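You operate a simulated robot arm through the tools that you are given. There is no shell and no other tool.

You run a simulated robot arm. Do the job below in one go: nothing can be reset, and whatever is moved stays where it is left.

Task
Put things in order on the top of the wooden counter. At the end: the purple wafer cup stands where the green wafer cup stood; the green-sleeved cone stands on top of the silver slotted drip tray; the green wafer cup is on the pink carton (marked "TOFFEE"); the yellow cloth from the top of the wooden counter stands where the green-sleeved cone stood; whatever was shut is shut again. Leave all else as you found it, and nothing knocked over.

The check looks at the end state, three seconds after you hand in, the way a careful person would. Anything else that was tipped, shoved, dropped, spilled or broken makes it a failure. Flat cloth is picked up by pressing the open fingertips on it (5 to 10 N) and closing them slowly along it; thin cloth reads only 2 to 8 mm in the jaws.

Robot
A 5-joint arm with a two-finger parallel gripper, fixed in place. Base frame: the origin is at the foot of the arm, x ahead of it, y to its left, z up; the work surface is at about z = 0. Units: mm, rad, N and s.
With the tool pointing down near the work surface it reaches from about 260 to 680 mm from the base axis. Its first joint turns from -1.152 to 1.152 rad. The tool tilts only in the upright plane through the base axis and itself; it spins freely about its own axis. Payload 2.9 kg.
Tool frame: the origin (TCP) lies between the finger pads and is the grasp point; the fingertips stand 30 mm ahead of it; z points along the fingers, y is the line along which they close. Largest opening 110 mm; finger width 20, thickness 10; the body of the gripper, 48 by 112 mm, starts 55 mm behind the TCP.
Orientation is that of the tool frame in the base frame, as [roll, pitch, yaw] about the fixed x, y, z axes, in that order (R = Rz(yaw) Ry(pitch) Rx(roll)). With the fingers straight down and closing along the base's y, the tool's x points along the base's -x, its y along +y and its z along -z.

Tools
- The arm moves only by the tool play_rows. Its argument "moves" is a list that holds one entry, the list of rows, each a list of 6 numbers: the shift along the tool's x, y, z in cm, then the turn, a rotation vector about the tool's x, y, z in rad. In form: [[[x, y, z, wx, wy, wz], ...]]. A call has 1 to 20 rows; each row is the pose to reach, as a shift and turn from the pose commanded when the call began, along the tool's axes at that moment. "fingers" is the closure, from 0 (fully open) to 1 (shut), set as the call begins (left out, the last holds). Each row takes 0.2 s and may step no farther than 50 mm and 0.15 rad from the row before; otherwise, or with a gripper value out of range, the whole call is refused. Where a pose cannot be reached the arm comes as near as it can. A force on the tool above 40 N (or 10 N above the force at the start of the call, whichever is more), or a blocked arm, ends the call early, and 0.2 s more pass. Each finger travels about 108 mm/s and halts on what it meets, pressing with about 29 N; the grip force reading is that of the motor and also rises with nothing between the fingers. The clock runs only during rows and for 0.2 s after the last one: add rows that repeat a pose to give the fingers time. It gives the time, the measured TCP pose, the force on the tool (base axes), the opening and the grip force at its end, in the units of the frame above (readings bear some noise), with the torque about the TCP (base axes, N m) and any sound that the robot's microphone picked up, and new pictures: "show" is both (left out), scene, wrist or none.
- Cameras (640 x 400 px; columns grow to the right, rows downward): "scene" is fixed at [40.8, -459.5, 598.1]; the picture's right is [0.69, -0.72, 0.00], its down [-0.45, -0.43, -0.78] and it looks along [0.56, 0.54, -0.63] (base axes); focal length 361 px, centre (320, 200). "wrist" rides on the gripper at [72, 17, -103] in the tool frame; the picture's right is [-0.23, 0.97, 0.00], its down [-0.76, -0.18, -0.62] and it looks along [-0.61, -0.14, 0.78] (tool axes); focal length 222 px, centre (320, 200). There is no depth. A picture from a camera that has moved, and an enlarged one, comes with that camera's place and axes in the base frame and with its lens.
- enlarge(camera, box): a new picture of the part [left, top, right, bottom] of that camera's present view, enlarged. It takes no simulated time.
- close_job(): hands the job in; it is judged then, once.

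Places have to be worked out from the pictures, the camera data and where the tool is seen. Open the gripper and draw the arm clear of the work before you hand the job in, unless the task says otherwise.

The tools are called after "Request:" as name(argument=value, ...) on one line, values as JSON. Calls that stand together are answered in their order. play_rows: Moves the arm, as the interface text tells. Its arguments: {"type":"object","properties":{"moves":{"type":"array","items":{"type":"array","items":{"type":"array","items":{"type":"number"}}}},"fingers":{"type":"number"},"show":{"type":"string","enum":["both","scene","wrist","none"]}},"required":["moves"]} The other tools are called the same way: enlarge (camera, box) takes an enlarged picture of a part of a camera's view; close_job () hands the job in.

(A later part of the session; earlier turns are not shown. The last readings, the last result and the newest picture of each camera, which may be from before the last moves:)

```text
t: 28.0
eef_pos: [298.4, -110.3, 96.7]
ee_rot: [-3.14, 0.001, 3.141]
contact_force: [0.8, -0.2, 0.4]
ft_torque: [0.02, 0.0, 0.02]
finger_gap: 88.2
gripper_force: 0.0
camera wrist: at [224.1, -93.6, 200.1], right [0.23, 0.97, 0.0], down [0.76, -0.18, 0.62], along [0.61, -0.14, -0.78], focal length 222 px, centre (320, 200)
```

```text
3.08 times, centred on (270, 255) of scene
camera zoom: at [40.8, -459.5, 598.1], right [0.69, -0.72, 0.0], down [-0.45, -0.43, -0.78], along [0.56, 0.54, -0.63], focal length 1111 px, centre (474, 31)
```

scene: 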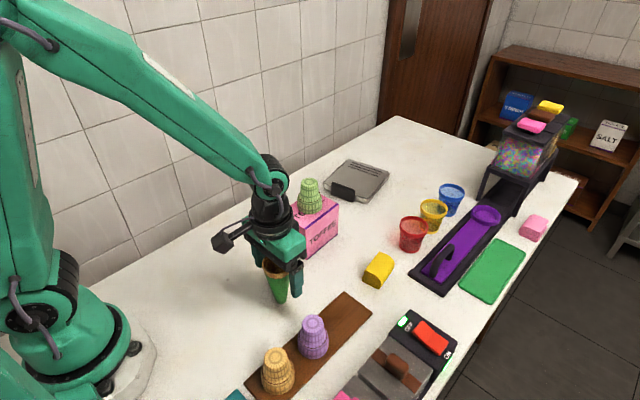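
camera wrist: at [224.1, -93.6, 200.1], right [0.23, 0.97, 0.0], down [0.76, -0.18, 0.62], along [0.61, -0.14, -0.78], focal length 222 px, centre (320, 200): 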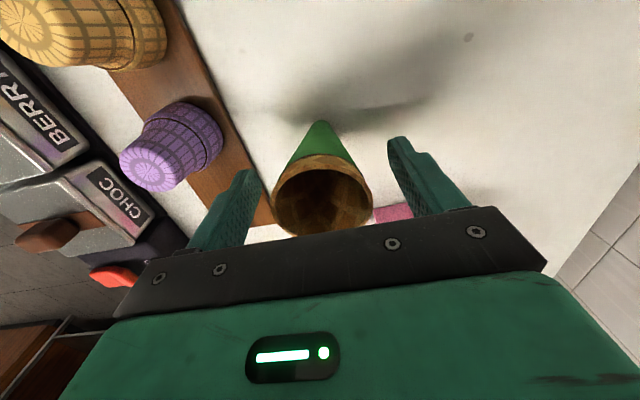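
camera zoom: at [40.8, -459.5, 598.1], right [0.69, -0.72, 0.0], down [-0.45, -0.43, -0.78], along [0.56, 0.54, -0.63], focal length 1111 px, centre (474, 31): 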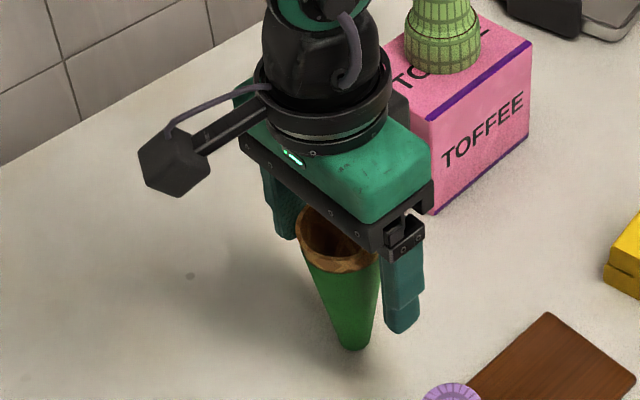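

The cone is centred between the fingers. I'll close on the rim.

Request:
play_rows(moves=[[[0, 0, 0, 0, 0, 0], [0, 0, 0, 0, 0, 0], [0, 0, 0, 0, 0, 0], [0, 0, 0, 0, 0, 0]]], fingers=0.58)

Request:
enlarge(camera="scene", box=[210, 190, 330, 320])

```text
t: 29.0
eef_pos: [297.4, -110.3, 95.8]
ee_rot: [3.141, 0.0, -3.141]
contact_force: [0.4, -0.2, 0.0]
ft_torque: [-0.03, -0.01, -0.02]
finger_gap: 51.5
gripper_force: 14.4
camera wrist: at [224.2, -93.6, 200.3], right [0.23, 0.97, 0.0], down [0.76, -0.18, 0.62], along [0.61, -0.14, -0.78], focal length 222 px, centre (320, 200)
```

scene: 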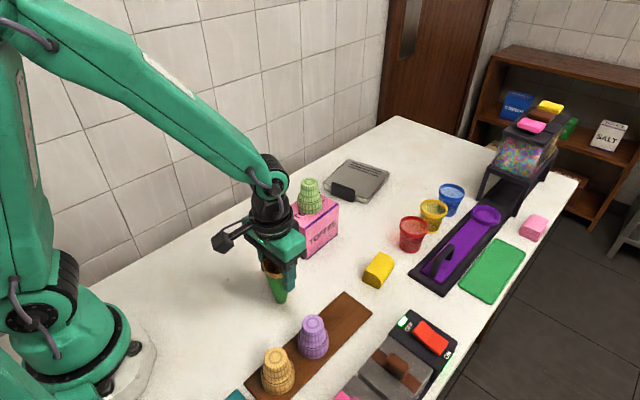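
wrist: 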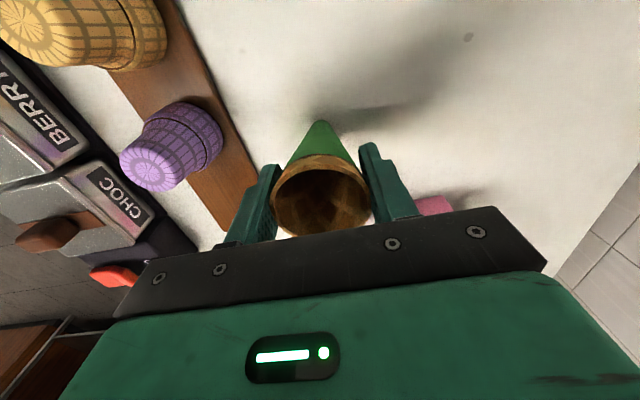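

```text
3.08 times, centred on (270, 255) of scene
camera zoom: at [40.8, -459.5, 598.1], right [0.69, -0.72, 0.0], down [-0.45, -0.43, -0.78], along [0.56, 0.54, -0.63], focal length 1111 px, centre (474, 31)
```

zoom: 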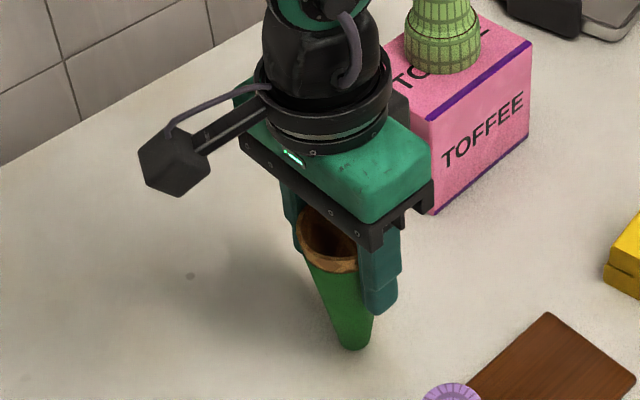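

Gripped at 51.5 mm with the cone still upright. I'll lift slowly 40 mm and inspect.

Request:
play_rows(moves=[[[0, 0, -0.3, 0, 0, 0], [0, 0, -0.8, 0, 0, 0], [0, 0, -1.5, 0, 0, 0], [0, 0, -2.5, 0, 0, 0], [0, 0, -3.5, 0, 0, 0], [0, 0, -4, 0, 0, 0], [0, 0, -4, 0, 0, 0]]])

Request:
enlarge(camera="scene", box=[210, 190, 330, 320])

```text
t: 30.6
eef_pos: [298.4, -109.0, 136.9]
ee_rot: [3.141, -0.001, 3.141]
contact_force: [-0.1, -0.8, -0.2]
ft_torque: [-0.02, 0.02, 0.0]
finger_gap: 51.5
gripper_force: 14.4
camera wrist: at [223.8, -92.6, 240.1], right [0.23, 0.97, 0.0], down [0.76, -0.18, 0.62], along [0.61, -0.14, -0.78], focal length 222 px, centre (320, 200)
```

scene: 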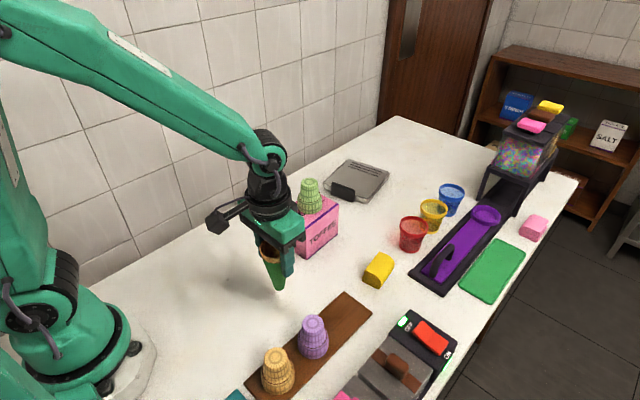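
wrist: 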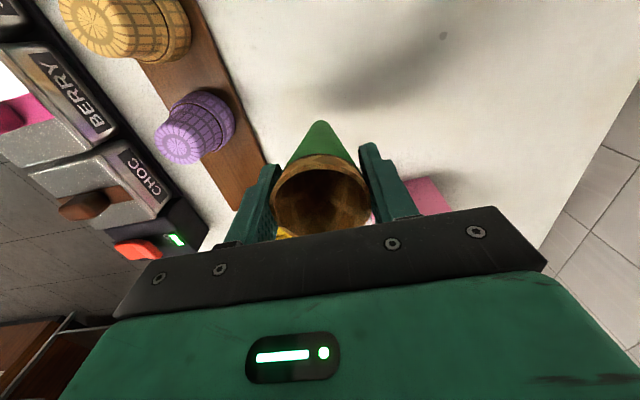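

```text
3.08 times, centred on (270, 255) of scene
camera zoom: at [40.8, -459.5, 598.1], right [0.69, -0.72, 0.0], down [-0.45, -0.43, -0.78], along [0.56, 0.54, -0.63], focal length 1111 px, centre (474, 31)
```

zoom: 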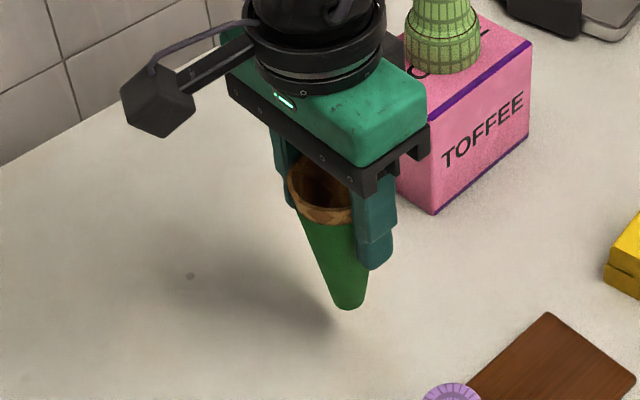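

The cone hangs vertical and steady. I'll raise it to about z=230 and detour around the green cup on the -y side towards the tray.

Request:
play_rows(moves=[[[0, 0, -2, 0, 0, 0], [0, 0, -4.5, 0, 0, 0], [0, 0, -7, 0, 0, 0], [0, 0, -9.2, 0, 0, 0], [-1, -0.4, -9.2, 0, 0, 0], [-3, -1, -9.2, 0, 0, 0], [-5.5, -1.7, -9.2, 0, 0, 0], [-8, -2.4, -9.2, 0, 0, 0], [-10.5, -3.1, -9.2, 0, 0, 0], [-13, -3.7, -9.2, 0, 0, 0], [-15.3, -4, -9.2, 0, 0, 0], [-17.8, -4, -9.2, 0, 0, 0], [-20.3, -3.7, -9.2, 0, 0, 0], [-22.8, -3, -9.2, 0, 0, 0], [-25.3, -2.2, -9.2, 0, 0, 0], [-27.8, -1.2, -9.2, 0, 0, 0], [-29.3, -0.5, -9.2, 0, 0, 0], [-30.2, -0.05, -9.2, 0, 0, 0], [-30.2, -0.05, -9.2, 0, 0, 0]]])

Request:
enlarge(camera="wrist", box=[200, 40, 480, 240])

```text
t: 34.6
eef_pos: [599.9, -109.4, 229.8]
ee_rot: [-3.142, -0.001, -3.141]
contact_force: [0.8, 0.2, -0.2]
ft_torque: [0.01, 0.03, -0.04]
finger_gap: 51.4
gripper_force: 14.1
camera wrist: at [526.3, -93.0, 333.0], right [0.23, 0.97, 0.0], down [0.76, -0.18, 0.62], along [0.61, -0.14, -0.78], focal length 222 px, centre (320, 200)
```

scene: 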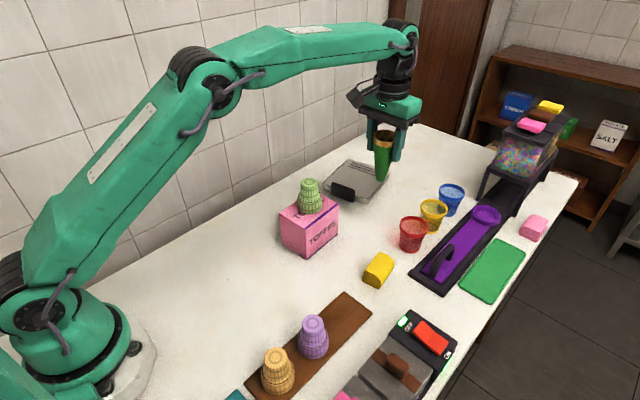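
wrist: 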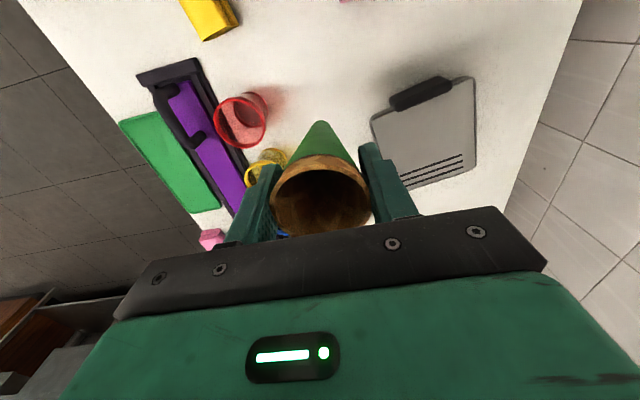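

```text
2.00 times, centred on (340, 140) of wrist
camera zoom: at [526.3, -93.0, 333.0], right [0.23, 0.97, 0.0], down [0.76, -0.18, 0.62], along [0.61, -0.14, -0.78], focal length 444 px, centre (280, 320)
```

zoom: 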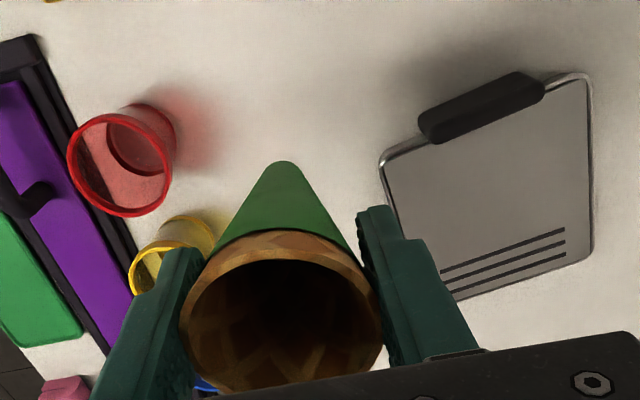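

From this view the tray's front corners are at about (646, -47) and (626, 85), with the handle inside x<635 and the slots at the far end. I'll move the cone above (664, 22) on the clear plate.

Request:
play_rows(moves=[[[-0.4, 0.8, 0, 0, 0, 0], [-1.4, 2.8, 0, 0, 0, 0], [-2.5, 5, 0, 0, 0, 0], [-3.6, 7.3, 0, 0, 0, 0], [-4.7, 9.6, 0, 0, 0, 0], [-5.7, 11.6, 0, 0, 0, 0], [-6.2, 12.8, 0, 0, 0, 0], [-6.4, 13.2, 0, 0, 0, 0], [-6.4, 13.2, 0, 0, 0, 0]]])

Request:
enlarge(camera="scene", box=[310, 90, 430, 220])

Request:
enlarge(camera="wrist", box=[200, 40, 480, 240])

```text
t: 36.6
eef_pos: [650.4, 23.3, 226.6]
ee_rot: [3.142, 0.004, -3.142]
contact_force: [0.0, -0.2, -0.3]
ft_torque: [-0.04, -0.02, 0.03]
finger_gap: 51.2
gripper_force: 14.1
out of reach, approached as far as the arm can: row 6, 7, 8, 9
camera wrist: at [576.2, 38.9, 328.8], right [0.23, 0.97, 0.0], down [0.76, -0.18, 0.62], along [0.61, -0.14, -0.78], focal length 222 px, centre (320, 200)
```

scene: 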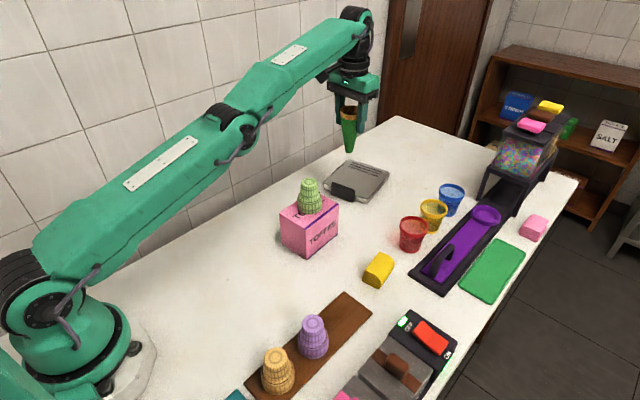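
wrist: 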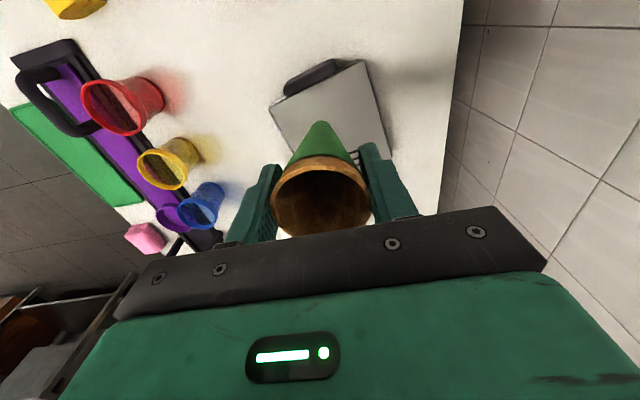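

```text
3.08 times, centred on (370, 155) of scene
camera zoom: at [40.8, -459.5, 598.1], right [0.69, -0.72, 0.0], down [-0.45, -0.43, -0.78], along [0.56, 0.54, -0.63], focal length 1111 px, centre (166, 338)
```

zoom: 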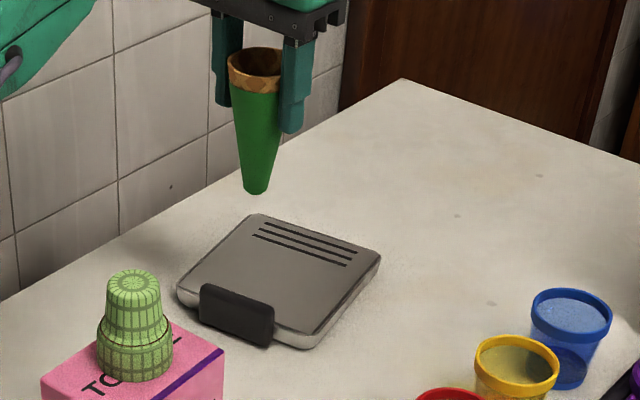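

```text
2.00 times, centred on (340, 140) of wrist
camera zoom: at [576.2, 38.9, 328.8], right [0.23, 0.97, 0.0], down [0.76, -0.18, 0.62], along [0.61, -0.14, -0.78], focal length 444 px, centre (280, 320)
```

zoom: 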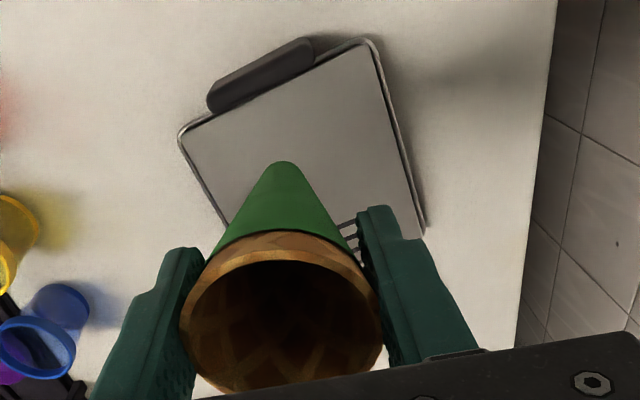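

At this height the arm's reach stops at x≈650; lower down it reaches farther. I'll descend 60 mm first.

Request:
play_rows(moves=[[[0, 0, 1.5, 0, 0, 0], [0, 0, 3, 0, 0, 0], [0, 0, 4.5, 0, 0, 0], [0, 0, 6, 0, 0, 0], [0, 0, 6, 0, 0, 0]]], show="scene")

```text
t: 37.8
eef_pos: [663.6, 23.0, 168.0]
ee_rot: [-3.142, -0.001, -3.141]
contact_force: [0.8, 0.4, 0.1]
ft_torque: [-0.02, 0.0, -0.03]
finger_gap: 51.5
gripper_force: 13.9
out of reach, approached as far as the arm can: row 2, 3, 4, 5
```

scene: 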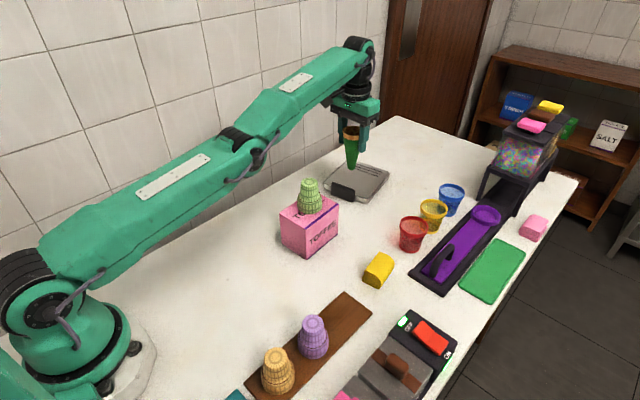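

Now at (664, 23, 168), and the arm clears the green cup well. I'll lower further to about 10 mm above the tray.

Request:
play_rows(moves=[[[0, 0, 1, 0, 0, 0], [0, 0, 2, 0, 0, 0], [0, 0, 3, 0, 0, 0], [0, 0, 3.7, 0, 0, 0], [0, 0, 4.0, 0, 0, 0], [0, 0, 4.0, 0, 0, 0]]])

Request:
enlarge(camera="scene", box=[310, 120, 410, 220])

Request:
enlarge(camera="wrist", box=[200, 40, 480, 240])

```text
t: 39.2
eef_pos: [672.1, 23.1, 129.5]
ee_rot: [-3.141, -0.005, 3.142]
contact_force: [-0.8, -0.9, 0.2]
ft_torque: [0.01, -0.03, -0.01]
finger_gap: 51.4
gripper_force: 14.2
out of reach, approached as far as the arm can: row 2, 3, 4, 5, 6
camera wrist: at [597.4, 39.1, 232.8], right [0.23, 0.97, 0.0], down [0.76, -0.18, 0.62], along [0.6, -0.14, -0.78], focal length 222 px, centre (320, 200)
```

scene: 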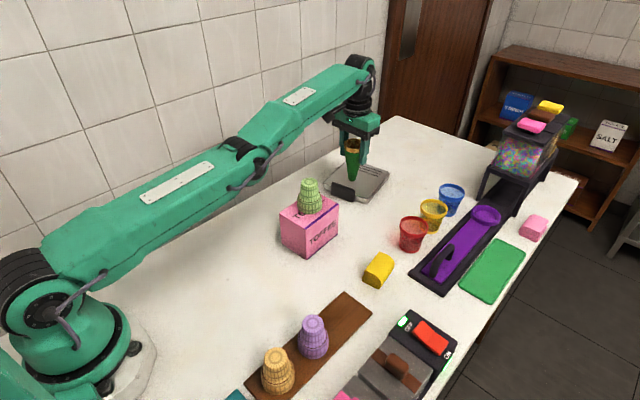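
wrist: 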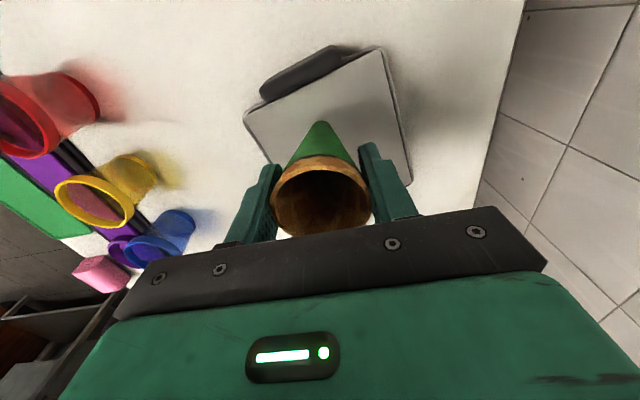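

```text
4.00 times, centred on (360, 170) of scene
camera zoom: at [40.8, -459.5, 598.1], right [0.69, -0.72, 0.0], down [-0.45, -0.43, -0.78], along [0.56, 0.54, -0.63], focal length 1444 px, centre (160, 320)
```

zoom: 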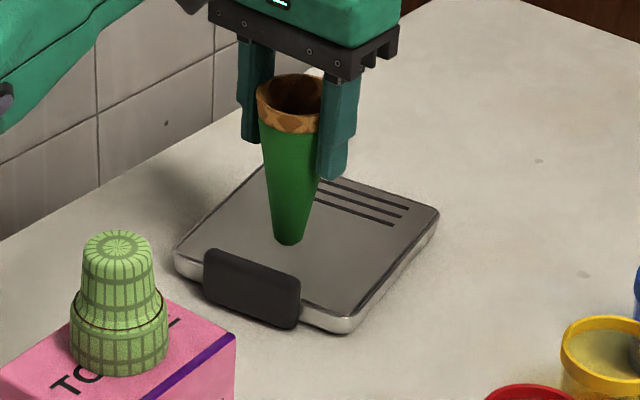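

```text
2.00 times, centred on (340, 140) of wrist
camera zoom: at [597.4, 39.1, 232.8], right [0.23, 0.97, 0.0], down [0.76, -0.18, 0.62], along [0.6, -0.14, -0.78], focal length 444 px, centre (280, 320)
```

zoom: 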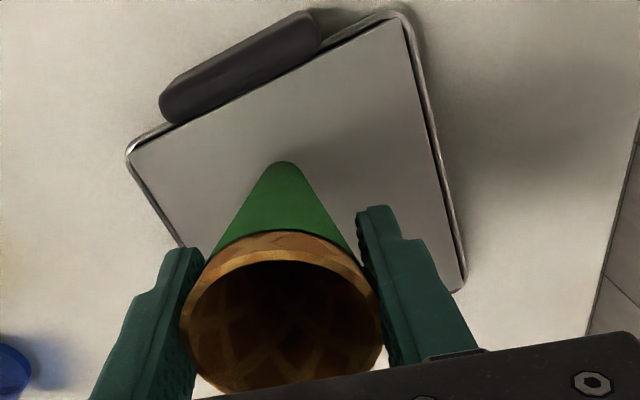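

The cone is about 10 mm above the plate, well inside its edges. The pose is at the reach limit, so I'll pull back about 7 mm in x and read out before the final lowering.

Request:
play_rows(moves=[[[0.35, 0, 0, 0, 0, 0], [0.7, 0, 0, 0, 0, 0], [0.7, 0, 0, 0, 0, 0]]], show="none")

```text
t: 40.0
eef_pos: [671.4, 22.4, 129.6]
ee_rot: [3.141, -0.001, -3.141]
contact_force: [-0.2, -0.2, 0.7]
ft_torque: [-0.01, 0.0, -0.01]
finger_gap: 51.1
gripper_force: 14.3
out of reach, approached as far as the arm can: row 1, 2, 3
```

The command is still beyond reach, so I'll pull back a bit more until the pose is fully reachable.

Request:
play_rows(moves=[[[0.3, 0, 0, 0, 0, 0], [0.5, 0, 0, 0, 0, 0], [0.5, 0, 0, 0, 0, 0]]], show="none")

```text
t: 40.8
eef_pos: [671.4, 22.5, 130.0]
ee_rot: [-3.141, -0.001, -3.141]
contact_force: [0.4, -0.2, -1.1]
ft_torque: [0.02, -0.06, -0.03]
finger_gap: 51.2
gripper_force: 14.2
out of reach, approached as far as the arm can: row 2, 3
```

Unexpected: it isn't following the inward shift. I'll try a larger inward shift and watch the reading (the cone is clear of the tray).

Request:
play_rows(moves=[[[0.4, 0, 0, 0, 0, 0], [0.8, 0, 0, 0, 0, 0], [1.2, 0, 0, 0, 0, 0], [1.2, 0, 0, 0, 0, 0]]], show="none")

```text
t: 41.8
eef_pos: [671.0, 21.6, 129.2]
ee_rot: [3.14, -0.001, 3.141]
contact_force: [-0.8, 0.3, -0.2]
ft_torque: [-0.04, 0.02, -0.01]
finger_gap: 51.0
gripper_force: 13.5
out of reach, approached as far as the arm can: row 1, 2, 3, 4
```

The arm appears nearly straight and sits on its reach limit, so inward commands don't take. The current spot on the plate is good anyway, so I'll restore the command and lower a few mm here, watching position and force.

Request:
play_rows(moves=[[[-0.8, 0, 0, 0, 0, 0], [-1.6, 0, 0, 0, 0, 0], [-2.4, 0, 0, 0, 0, 0], [-2.4, 0, 0.2, 0, 0, 0], [-2.4, 0, 0.4, 0, 0, 0], [-2.4, 0, 0.4, 0, 0, 0]]], show="scene")

Request:
enlarge(camera="scene", box=[310, 120, 410, 220])

```text
t: 43.2
eef_pos: [674.0, 22.1, 124.4]
ee_rot: [-3.141, 0.0, 3.141]
contact_force: [-0.7, 0.3, -0.5]
ft_torque: [0.0, 0.0, 0.0]
finger_gap: 51.1
gripper_force: 14.1
out of reach, approached as far as the arm can: row 1, 2, 3, 4, 5, 6
```

scene: 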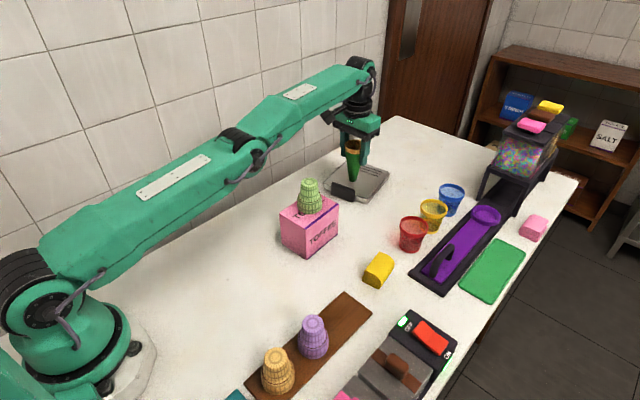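

```text
4.00 times, centred on (360, 170) of scene
camera zoom: at [40.8, -459.5, 598.1], right [0.69, -0.72, 0.0], down [-0.45, -0.43, -0.78], along [0.56, 0.54, -0.63], focal length 1444 px, centre (160, 320)
```

zoom: 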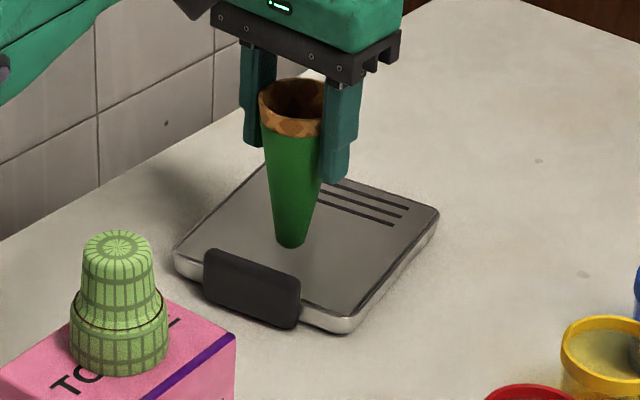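

Now at z=124.4, with roughly 6–7 mm left to the tray. I'll lower in small steps.

Request:
play_rows(moves=[[[0, 0, 0.1, 0, 0, 0], [0, 0, 0.2, 0, 0, 0], [0, 0, 0.3, 0, 0, 0], [0, 0, 0.3, 0, 0, 0]]], show="none")

Request:
play_rows(moves=[[[0, 0, 0.1, 0, 0, 0], [0, 0, 0.2, 0, 0, 0], [0, 0, 0.2, 0, 0, 0]]], show="none")

```text
t: 44.2
eef_pos: [672.9, 21.8, 120.4]
ee_rot: [3.139, -0.001, -3.141]
contact_force: [0.1, -0.1, -0.3]
ft_torque: [-0.01, 0.02, 0.01]
finger_gap: 50.9
gripper_force: 13.7
```

```text
t: 45.0
eef_pos: [672.5, 22.2, 118.9]
ee_rot: [3.141, -0.001, -3.14]
contact_force: [-0.2, -0.1, 0.3]
ft_torque: [-0.02, 0.01, 0.0]
finger_gap: 50.8
gripper_force: 14.2
```

It's back within reach, still no contact. I'll continue by 1–2 mm.

Request:
play_rows(moves=[[[0, 0, 0.07, 0, 0, 0], [0, 0, 0.15, 0, 0, 0], [0, 0, 0.15, 0, 0, 0]]], show="scene")

Request:
enlarge(camera="scene", box=[330, 135, 390, 205])

```text
t: 45.8
eef_pos: [674.6, 20.8, 118.5]
ee_rot: [3.141, 0.003, 3.14]
contact_force: [-0.5, 0.7, 1.4]
ft_torque: [0.01, 0.01, 0.01]
finger_gap: 50.9
gripper_force: 13.8
```

scene: 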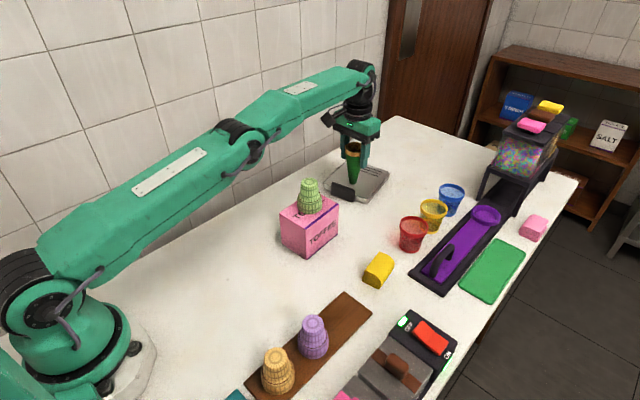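

```text
5.71 times, centred on (360, 170) of scene
camera zoom: at [40.8, -459.5, 598.1], right [0.69, -0.72, 0.0], down [-0.45, -0.43, -0.78], along [0.56, 0.54, -0.63], focal length 2063 px, centre (91, 371)
```

zoom: 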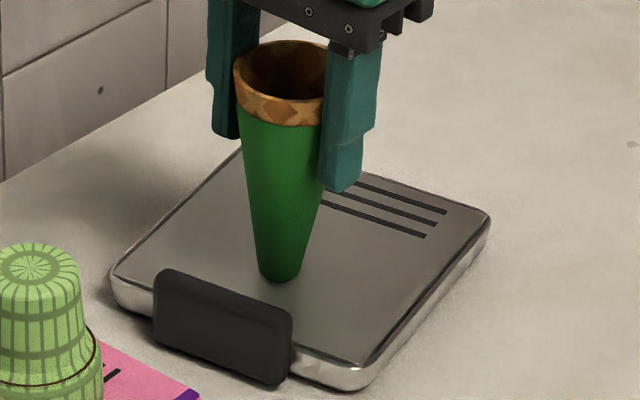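

Nearly touching. One more mm.

Request:
play_rows(moves=[[[0, 0, 0.05, 0, 0, 0], [0, 0, 0.1, 0, 0, 0], [0, 0, 0.1, 0, 0, 0]]], show="none")

```text
t: 46.6
eef_pos: [673.6, 21.0, 117.3]
ee_rot: [3.139, 0.003, 3.141]
contact_force: [-0.8, 0.7, 9.7]
ft_torque: [0.01, 0.11, -0.01]
finger_gap: 50.9
gripper_force: 13.5
```

Contact at 9.7 N, so the cone is seated. I'll relieve slightly and open a little first.

Request:
play_rows(moves=[[[0, 0, -0.05, 0, 0, 0], [0, 0, -0.05, 0, 0, 0]]], show="none")

Request:
play_rows(moves=[[[0, 0, 0, 0, 0, 0], [0, 0, 0, 0, 0, 0], [0, 0, 0, 0, 0, 0]]], fingers=0.45)

Request:
enlarge(camera="scene", box=[330, 135, 390, 205])

```text
t: 47.2
eef_pos: [674.3, 20.7, 118.0]
ee_rot: [-3.142, 0.002, 3.141]
contact_force: [0.9, 1.1, 9.8]
ft_torque: [0.04, -0.11, 0.0]
finger_gap: 50.6
gripper_force: 13.9
```

```text
t: 48.0
eef_pos: [674.1, 21.5, 116.3]
ee_rot: [-3.141, 0.001, 3.141]
contact_force: [-0.7, -0.7, 0.2]
ft_torque: [0.04, -0.04, 0.02]
finger_gap: 60.5
gripper_force: 0.1
camera wrist: at [600.1, 37.7, 219.7], right [0.23, 0.97, 0.0], down [0.76, -0.18, 0.62], along [0.61, -0.14, -0.78], focal length 222 px, centre (320, 200)
```

scene: 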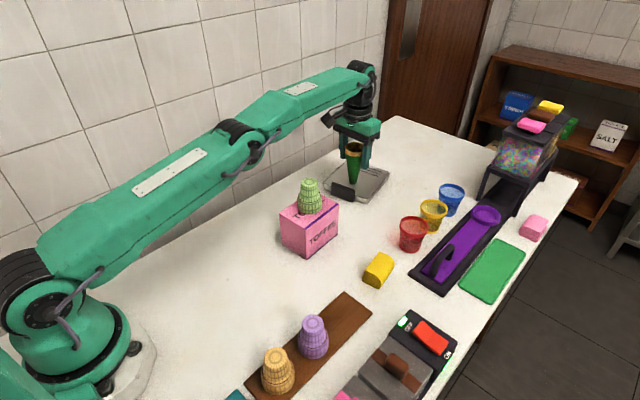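
wrist: 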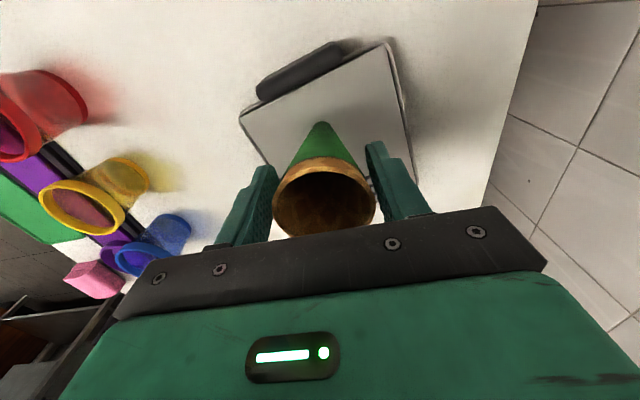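

```text
5.71 times, centred on (360, 170) of scene
camera zoom: at [40.8, -459.5, 598.1], right [0.69, -0.72, 0.0], down [-0.45, -0.43, -0.78], along [0.56, 0.54, -0.63], focal length 2063 px, centre (91, 371)
```

zoom: 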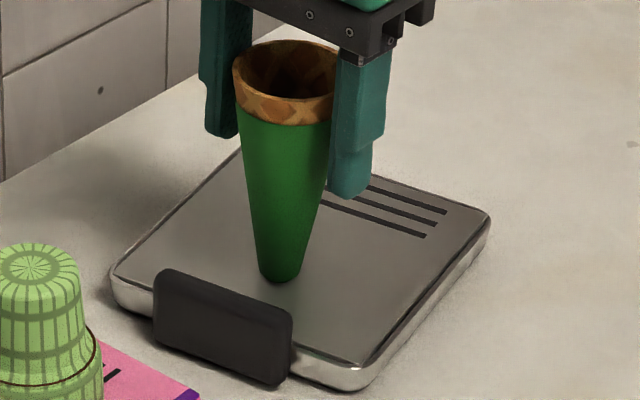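

The cone stands on its own. I'll open wider, then rise while drawing back slightly (fingers straddle the cone in y, so moving along x is free).

Request:
play_rows(moves=[[[0, 0, 0, 0, 0, 0], [0.1, 0, -0.3, 0, 0, 0], [0.4, 0, -1, 0, 0, 0], [0.9, 0, -2, 0, 0, 0], [1.5, 0, -3.2, 0, 0, 0], [2.2, 0, -4.5, 0, 0, 0], [3, 0, -6, 0, 0, 0], [4, 0, -8, 0, 0, 0], [4, 0, -8, 0, 0, 0]]], fingers=0.2)

Request:
enlarge(camera="scene", box=[320, 110, 400, 205])

```text
t: 50.0
eef_pos: [633.7, 20.5, 197.7]
ee_rot: [3.141, -0.001, 3.141]
contact_force: [-0.3, -0.2, -0.4]
ft_torque: [-0.02, 0.01, 0.03]
finger_gap: 88.2
gripper_force: 0.2
camera wrist: at [559.9, 36.9, 301.6], right [0.23, 0.97, 0.0], down [0.76, -0.18, 0.62], along [0.61, -0.14, -0.78], focal length 222 px, centre (320, 200)
```

scene: 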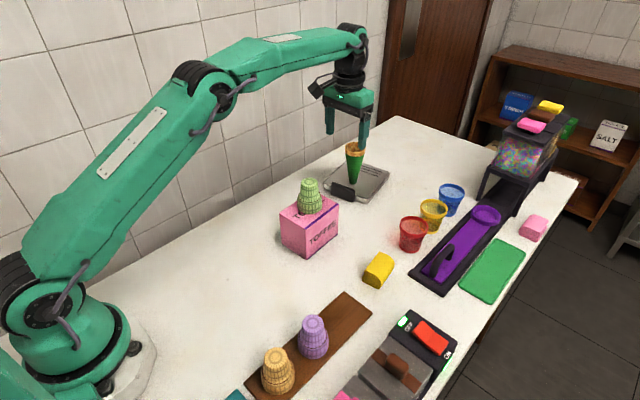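
wrist: 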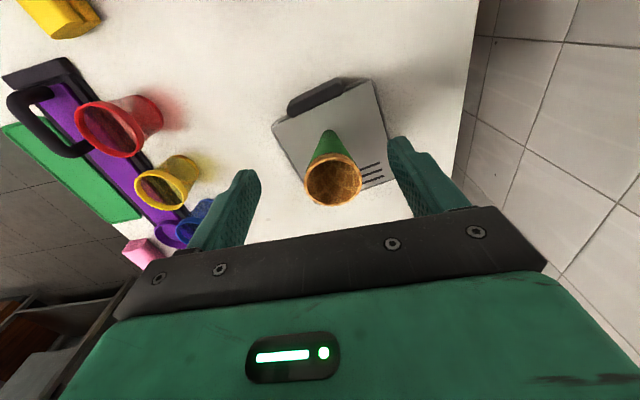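

```text
4.21 times, centred on (360, 158) of scene
camera zoom: at [40.8, -459.5, 598.1], right [0.69, -0.72, 0.0], down [-0.45, -0.43, -0.78], along [0.56, 0.54, -0.63], focal length 1520 px, centre (152, 379)
```

zoom: 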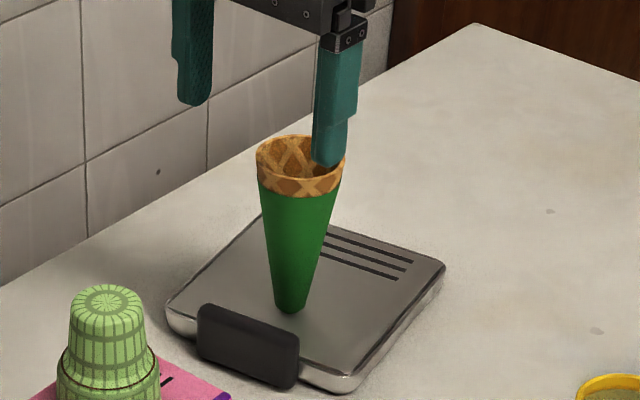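

The cone stands upright on the tray. I'll go over the yellow cloth at about (478, -210) for a close view from above.

Request:
play_rows(moves=[[[1.5, -2.5, 0, 0, 0, 0], [3.5, -5.5, 0, 0, 0, 0], [5.7, -8.5, 0, 0, 0, 0], [8, -11.7, 0, 0, 0, 0], [10.2, -14.8, 0, 0, 0, 0], [12.5, -17.8, 0, 0, 0, 0], [14.4, -20.5, 0, 0, 0, 0], [16, -23, 0, 0, 0, 0], [16, -23, 0, 0, 0, 0]]], fingers=0.2)

Request:
enlarge(camera="wrist", box=[230, 60, 420, 220])

Request:
enlarge(camera="scene", box=[250, 130, 420, 280])

```text
t: 52.0
eef_pos: [474.9, -206.5, 195.4]
ee_rot: [-3.141, 0.0, -3.141]
contact_force: [-0.2, -0.2, -0.5]
ft_torque: [0.01, 0.01, -0.01]
finger_gap: 88.2
gripper_force: 0.0
camera wrist: at [399.9, -190.9, 299.8], right [0.23, 0.97, 0.0], down [0.76, -0.18, 0.62], along [0.61, -0.14, -0.78], focal length 222 px, centre (320, 200)
```

scene: 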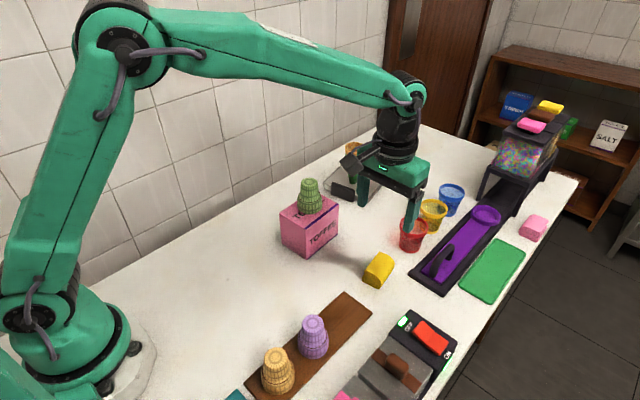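
wrist: 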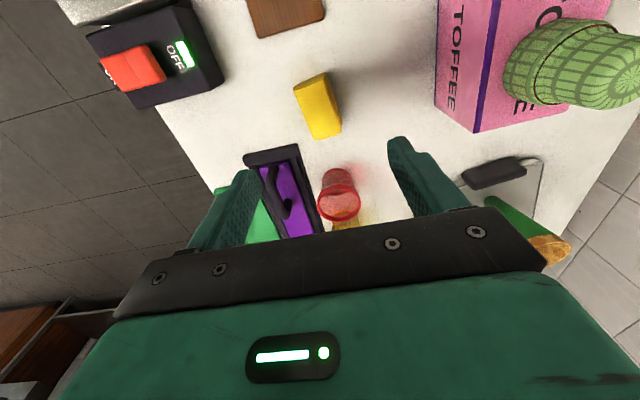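

```text
2.50 times, centred on (325, 140) of wrist
camera zoom: at [399.9, -190.9, 299.8], right [0.23, 0.97, 0.0], down [0.76, -0.18, 0.62], along [0.61, -0.14, -0.78], focal length 555 px, centre (308, 350)
```

zoom: 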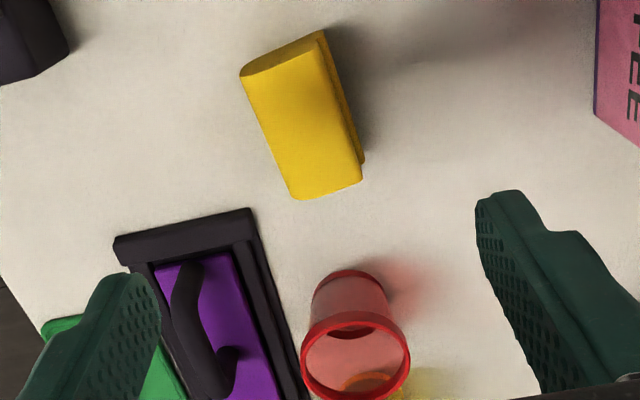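

```text
2.67 times, centred on (335, 205) of scene
camera zoom: at [40.8, -459.5, 598.1], right [0.69, -0.72, 0.0], down [-0.45, -0.43, -0.78], along [0.56, 0.54, -0.63], focal length 963 px, centre (280, 187)
```

zoom: 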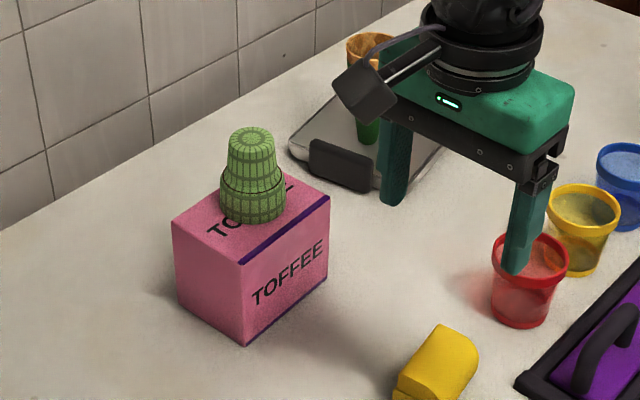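

The cloth is at about (482, -210), turned about 5°, roughly 66×38×34 mm. I'll align above it, turn the tool to match and descend partway.

Request:
play_rows(moves=[[[-0.4, -0.1, 3, 0, 0, -0.04], [-0.85, -0.26, 6, 0, 0, -0.087], [-0.85, -0.26, 9, 0, 0, -0.087], [-0.85, -0.26, 11, 0, 0, -0.087], [-0.85, -0.26, 12, 0, 0, -0.087], [-0.85, -0.26, 12, 0, 0, -0.087]]], fingers=0.34)

Request:
enlarge(camera="wrist", box=[200, 60, 440, 240])

Request:
enlarge(camera="scene", box=[330, 190, 460, 310])

```text
t: 53.4
eef_pos: [480.8, -210.5, 76.1]
ee_rot: [-3.141, -0.001, -3.053]
contact_force: [0.1, -0.2, 0.2]
ft_torque: [-0.02, -0.03, -0.02]
finger_gap: 72.5
gripper_force: 0.0
camera wrist: at [406.1, -200.3, 178.9], right [0.14, 0.99, 0.0], down [0.77, -0.11, 0.62], along [0.62, -0.09, -0.78], focal length 222 px, centre (320, 200)
```

scene: 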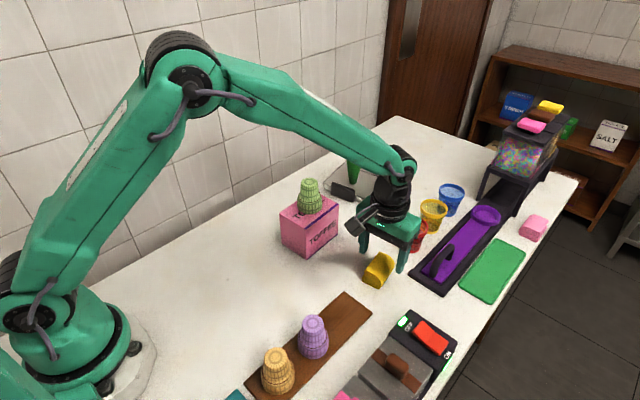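
wrist: 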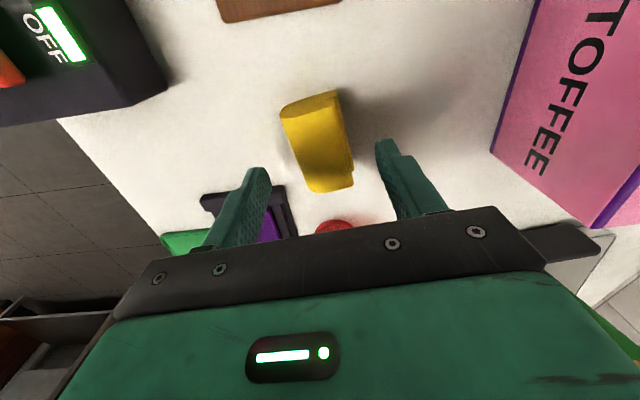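

```text
2.22 times, centred on (320, 150) of wrist
camera zoom: at [406.1, -200.3, 178.9], right [0.14, 0.99, 0.0], down [0.77, -0.11, 0.62], along [0.62, -0.09, -0.78], focal length 494 px, centre (320, 311)
```

zoom: 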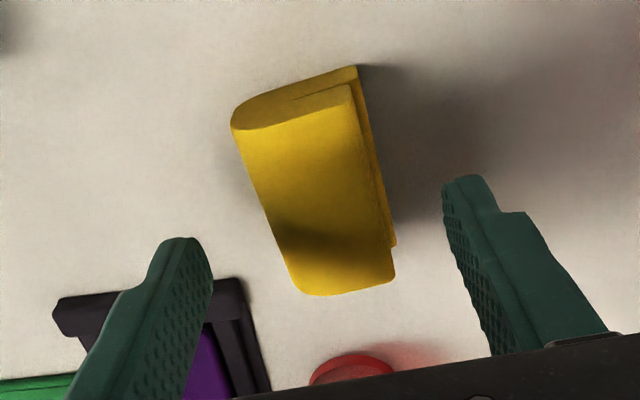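

```text
3.33 times, centred on (395, 250) of scene
camera zoom: at [40.8, -459.5, 598.1], right [0.69, -0.72, 0.0], down [-0.45, -0.43, -0.78], along [0.56, 0.54, -0.63], focal length 1203 px, centre (70, 33)
```

zoom: 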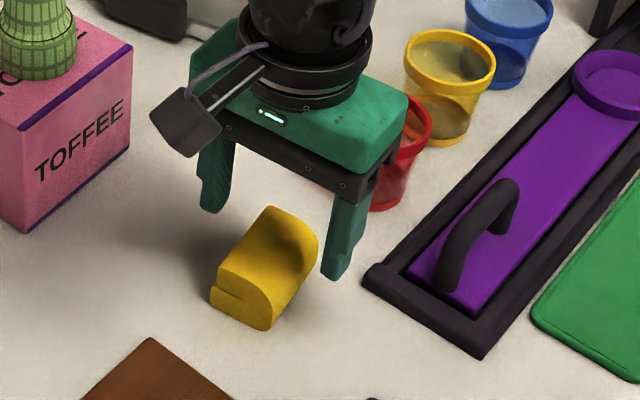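

The cloth's yaw looks closer to 8°, centred at about (482, -211.5). I'll fine-tune, narrow the gap a bit and descend around it (tips to about z=6).

Request:
play_rows(moves=[[[-0.14, -0.14, 0, 0, 0, -0.055], [-0.14, -0.14, 1.2, 0, 0, -0.055], [-0.14, -0.14, 2.4, 0, 0, -0.055], [-0.14, -0.14, 3.4, 0, 0, -0.055], [-0.14, -0.14, 4.0, 0, 0, -0.055], [-0.14, -0.14, 4.0, 0, 0, -0.055]]], fingers=0.4)

Request:
enlarge(camera="wrist", box=[200, 60, 440, 240])

Request:
enlarge(camera="scene", box=[330, 190, 460, 310])

```text
t: 54.8
eef_pos: [482.2, -212.1, 36.1]
ee_rot: [-3.14, -0.001, -3.0]
contact_force: [-0.6, 0.3, -0.8]
ft_torque: [-0.03, 0.01, -0.03]
finger_gap: 66.1
gripper_force: 0.0
camera wrist: at [407.2, -205.8, 139.6], right [0.09, 1.0, 0.0], down [0.78, -0.07, 0.62], along [0.62, -0.05, -0.78], focal length 222 px, centre (320, 200)
```

scene: 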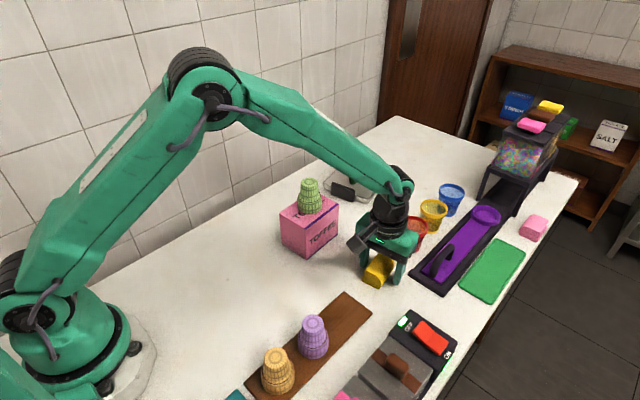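
wrist: 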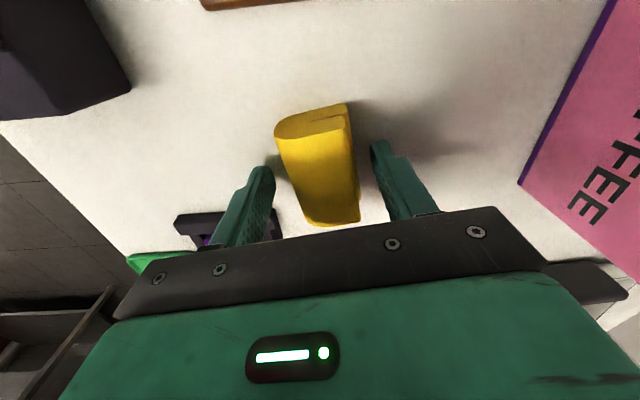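

```text
2.22 times, centred on (320, 150) of wrist
camera zoom: at [407.2, -205.8, 139.6], right [0.09, 1.0, 0.0], down [0.78, -0.07, 0.62], along [0.62, -0.05, -0.78], focal length 494 px, centre (320, 311)
```

zoom: 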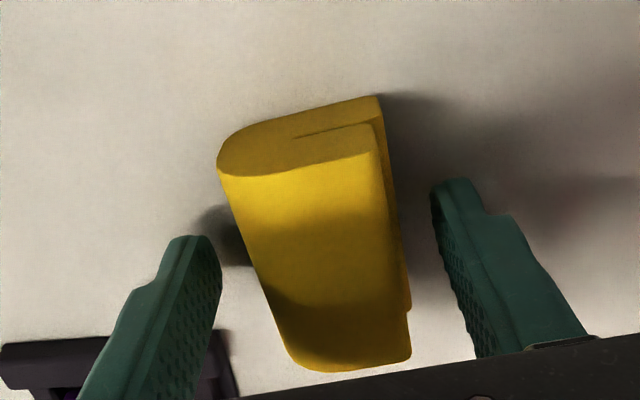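

```text
3.33 times, centred on (395, 250) of scene
camera zoom: at [40.8, -459.5, 598.1], right [0.69, -0.72, 0.0], down [-0.45, -0.43, -0.78], along [0.56, 0.54, -0.63], focal length 1203 px, centre (70, 33)
```

zoom: 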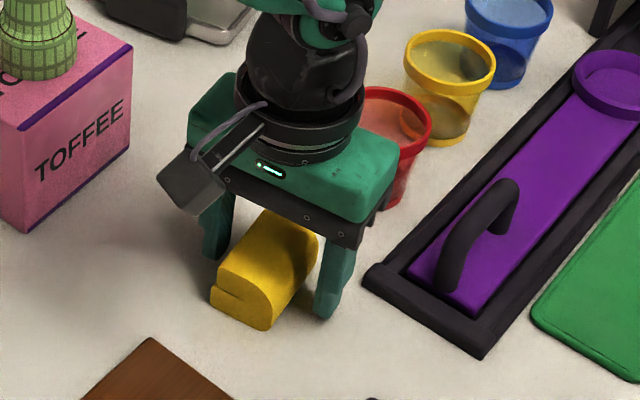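

The cloth is centred between the fingers. I'll close on it.

Request:
play_rows(moves=[[[0, 0, 0, 0, 0, 0], [0, 0, 0, 0, 0, 0], [0, 0, 0, 0, 0, 0], [0, 0, 0, 0, 0, 0]]], fingers=0.7)

Request:
enlarge(camera="wrist", box=[200, 60, 440, 240])

```text
t: 55.8
eef_pos: [482.2, -212.9, 36.5]
ee_rot: [-3.141, 0.0, -3.0]
contact_force: [1.2, -1.2, 0.6]
ft_torque: [-0.01, -0.02, 0.03]
finger_gap: 41.4
gripper_force: 28.9
camera wrist: at [407.2, -205.8, 139.7], right [0.09, 1.0, 0.0], down [0.78, -0.07, 0.62], along [0.62, -0.05, -0.78], focal length 222 px, centre (320, 200)
```

scene: 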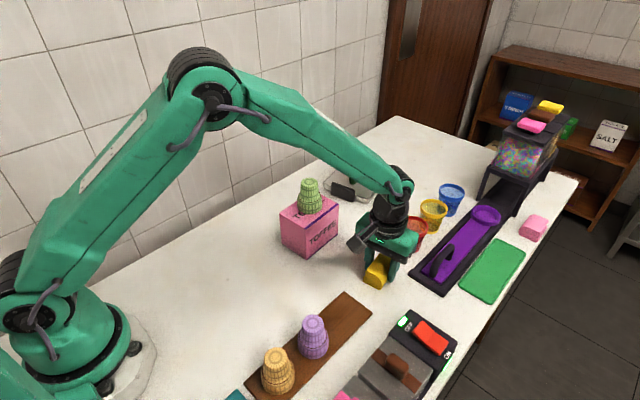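
wrist: 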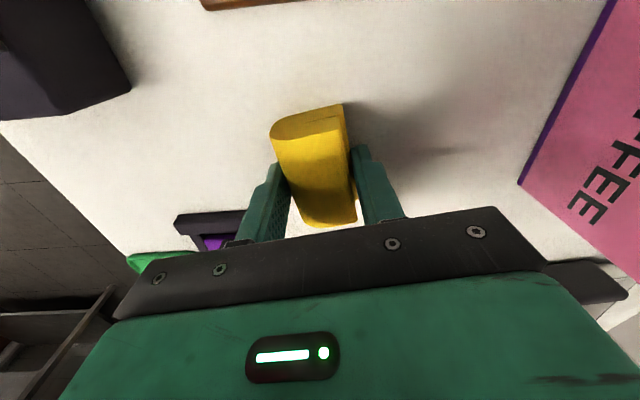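

```text
2.22 times, centred on (320, 150) of wrist
camera zoom: at [407.2, -205.8, 139.7], right [0.09, 1.0, 0.0], down [0.78, -0.07, 0.62], along [0.62, -0.05, -0.78], focal length 494 px, centre (320, 311)
```

zoom: 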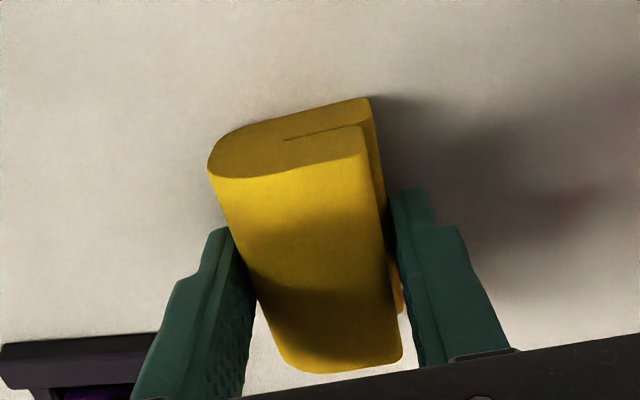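

The cloth is gripped (41.4 mm, 29 N) with its shape kept. I'll lift it slowly.

Request:
play_rows(moves=[[[0, 0, -0.3, 0, 0, 0], [0, 0, -1, 0, 0, 0], [0, 0, -2, 0, 0, 0], [0, 0, -3.5, 0, 0, 0], [0, 0, -5.5, 0, 0, 0], [0, 0, -7.5, 0, 0, 0], [0, 0, -9.5, 0, 0, 0], [0, 0, -11, 0, 0, 0], [0, 0, -11, 0, 0, 0]]])

Request:
enlarge(camera="scene", box=[330, 160, 460, 300])

```text
t: 57.8
eef_pos: [483.3, -211.4, 146.9]
ee_rot: [3.141, 0.0, -3.0]
contact_force: [0.2, -0.2, -0.2]
ft_torque: [0.01, 0.02, 0.03]
finger_gap: 41.4
gripper_force: 28.9
camera wrist: at [408.7, -205.4, 250.9], right [0.09, 1.0, 0.0], down [0.78, -0.07, 0.62], along [0.62, -0.05, -0.78], focal length 222 px, centre (320, 200)
```

scene: 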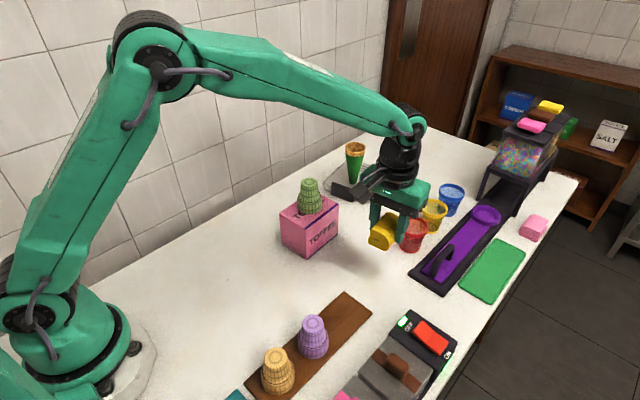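
wrist: 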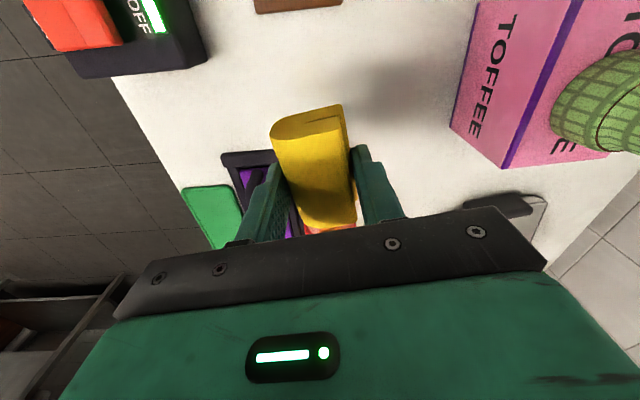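

```text
2.86 times, centred on (395, 230) of scene
camera zoom: at [40.8, -459.5, 598.1], right [0.69, -0.72, 0.0], down [-0.45, -0.43, -0.78], along [0.56, 0.54, -0.63], focal length 1031 px, centre (106, 114)
```

zoom: 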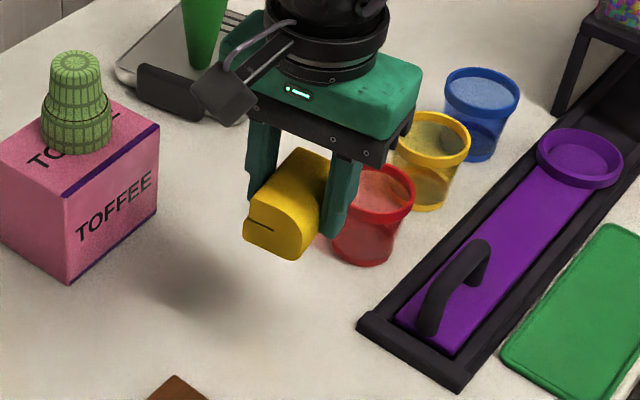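

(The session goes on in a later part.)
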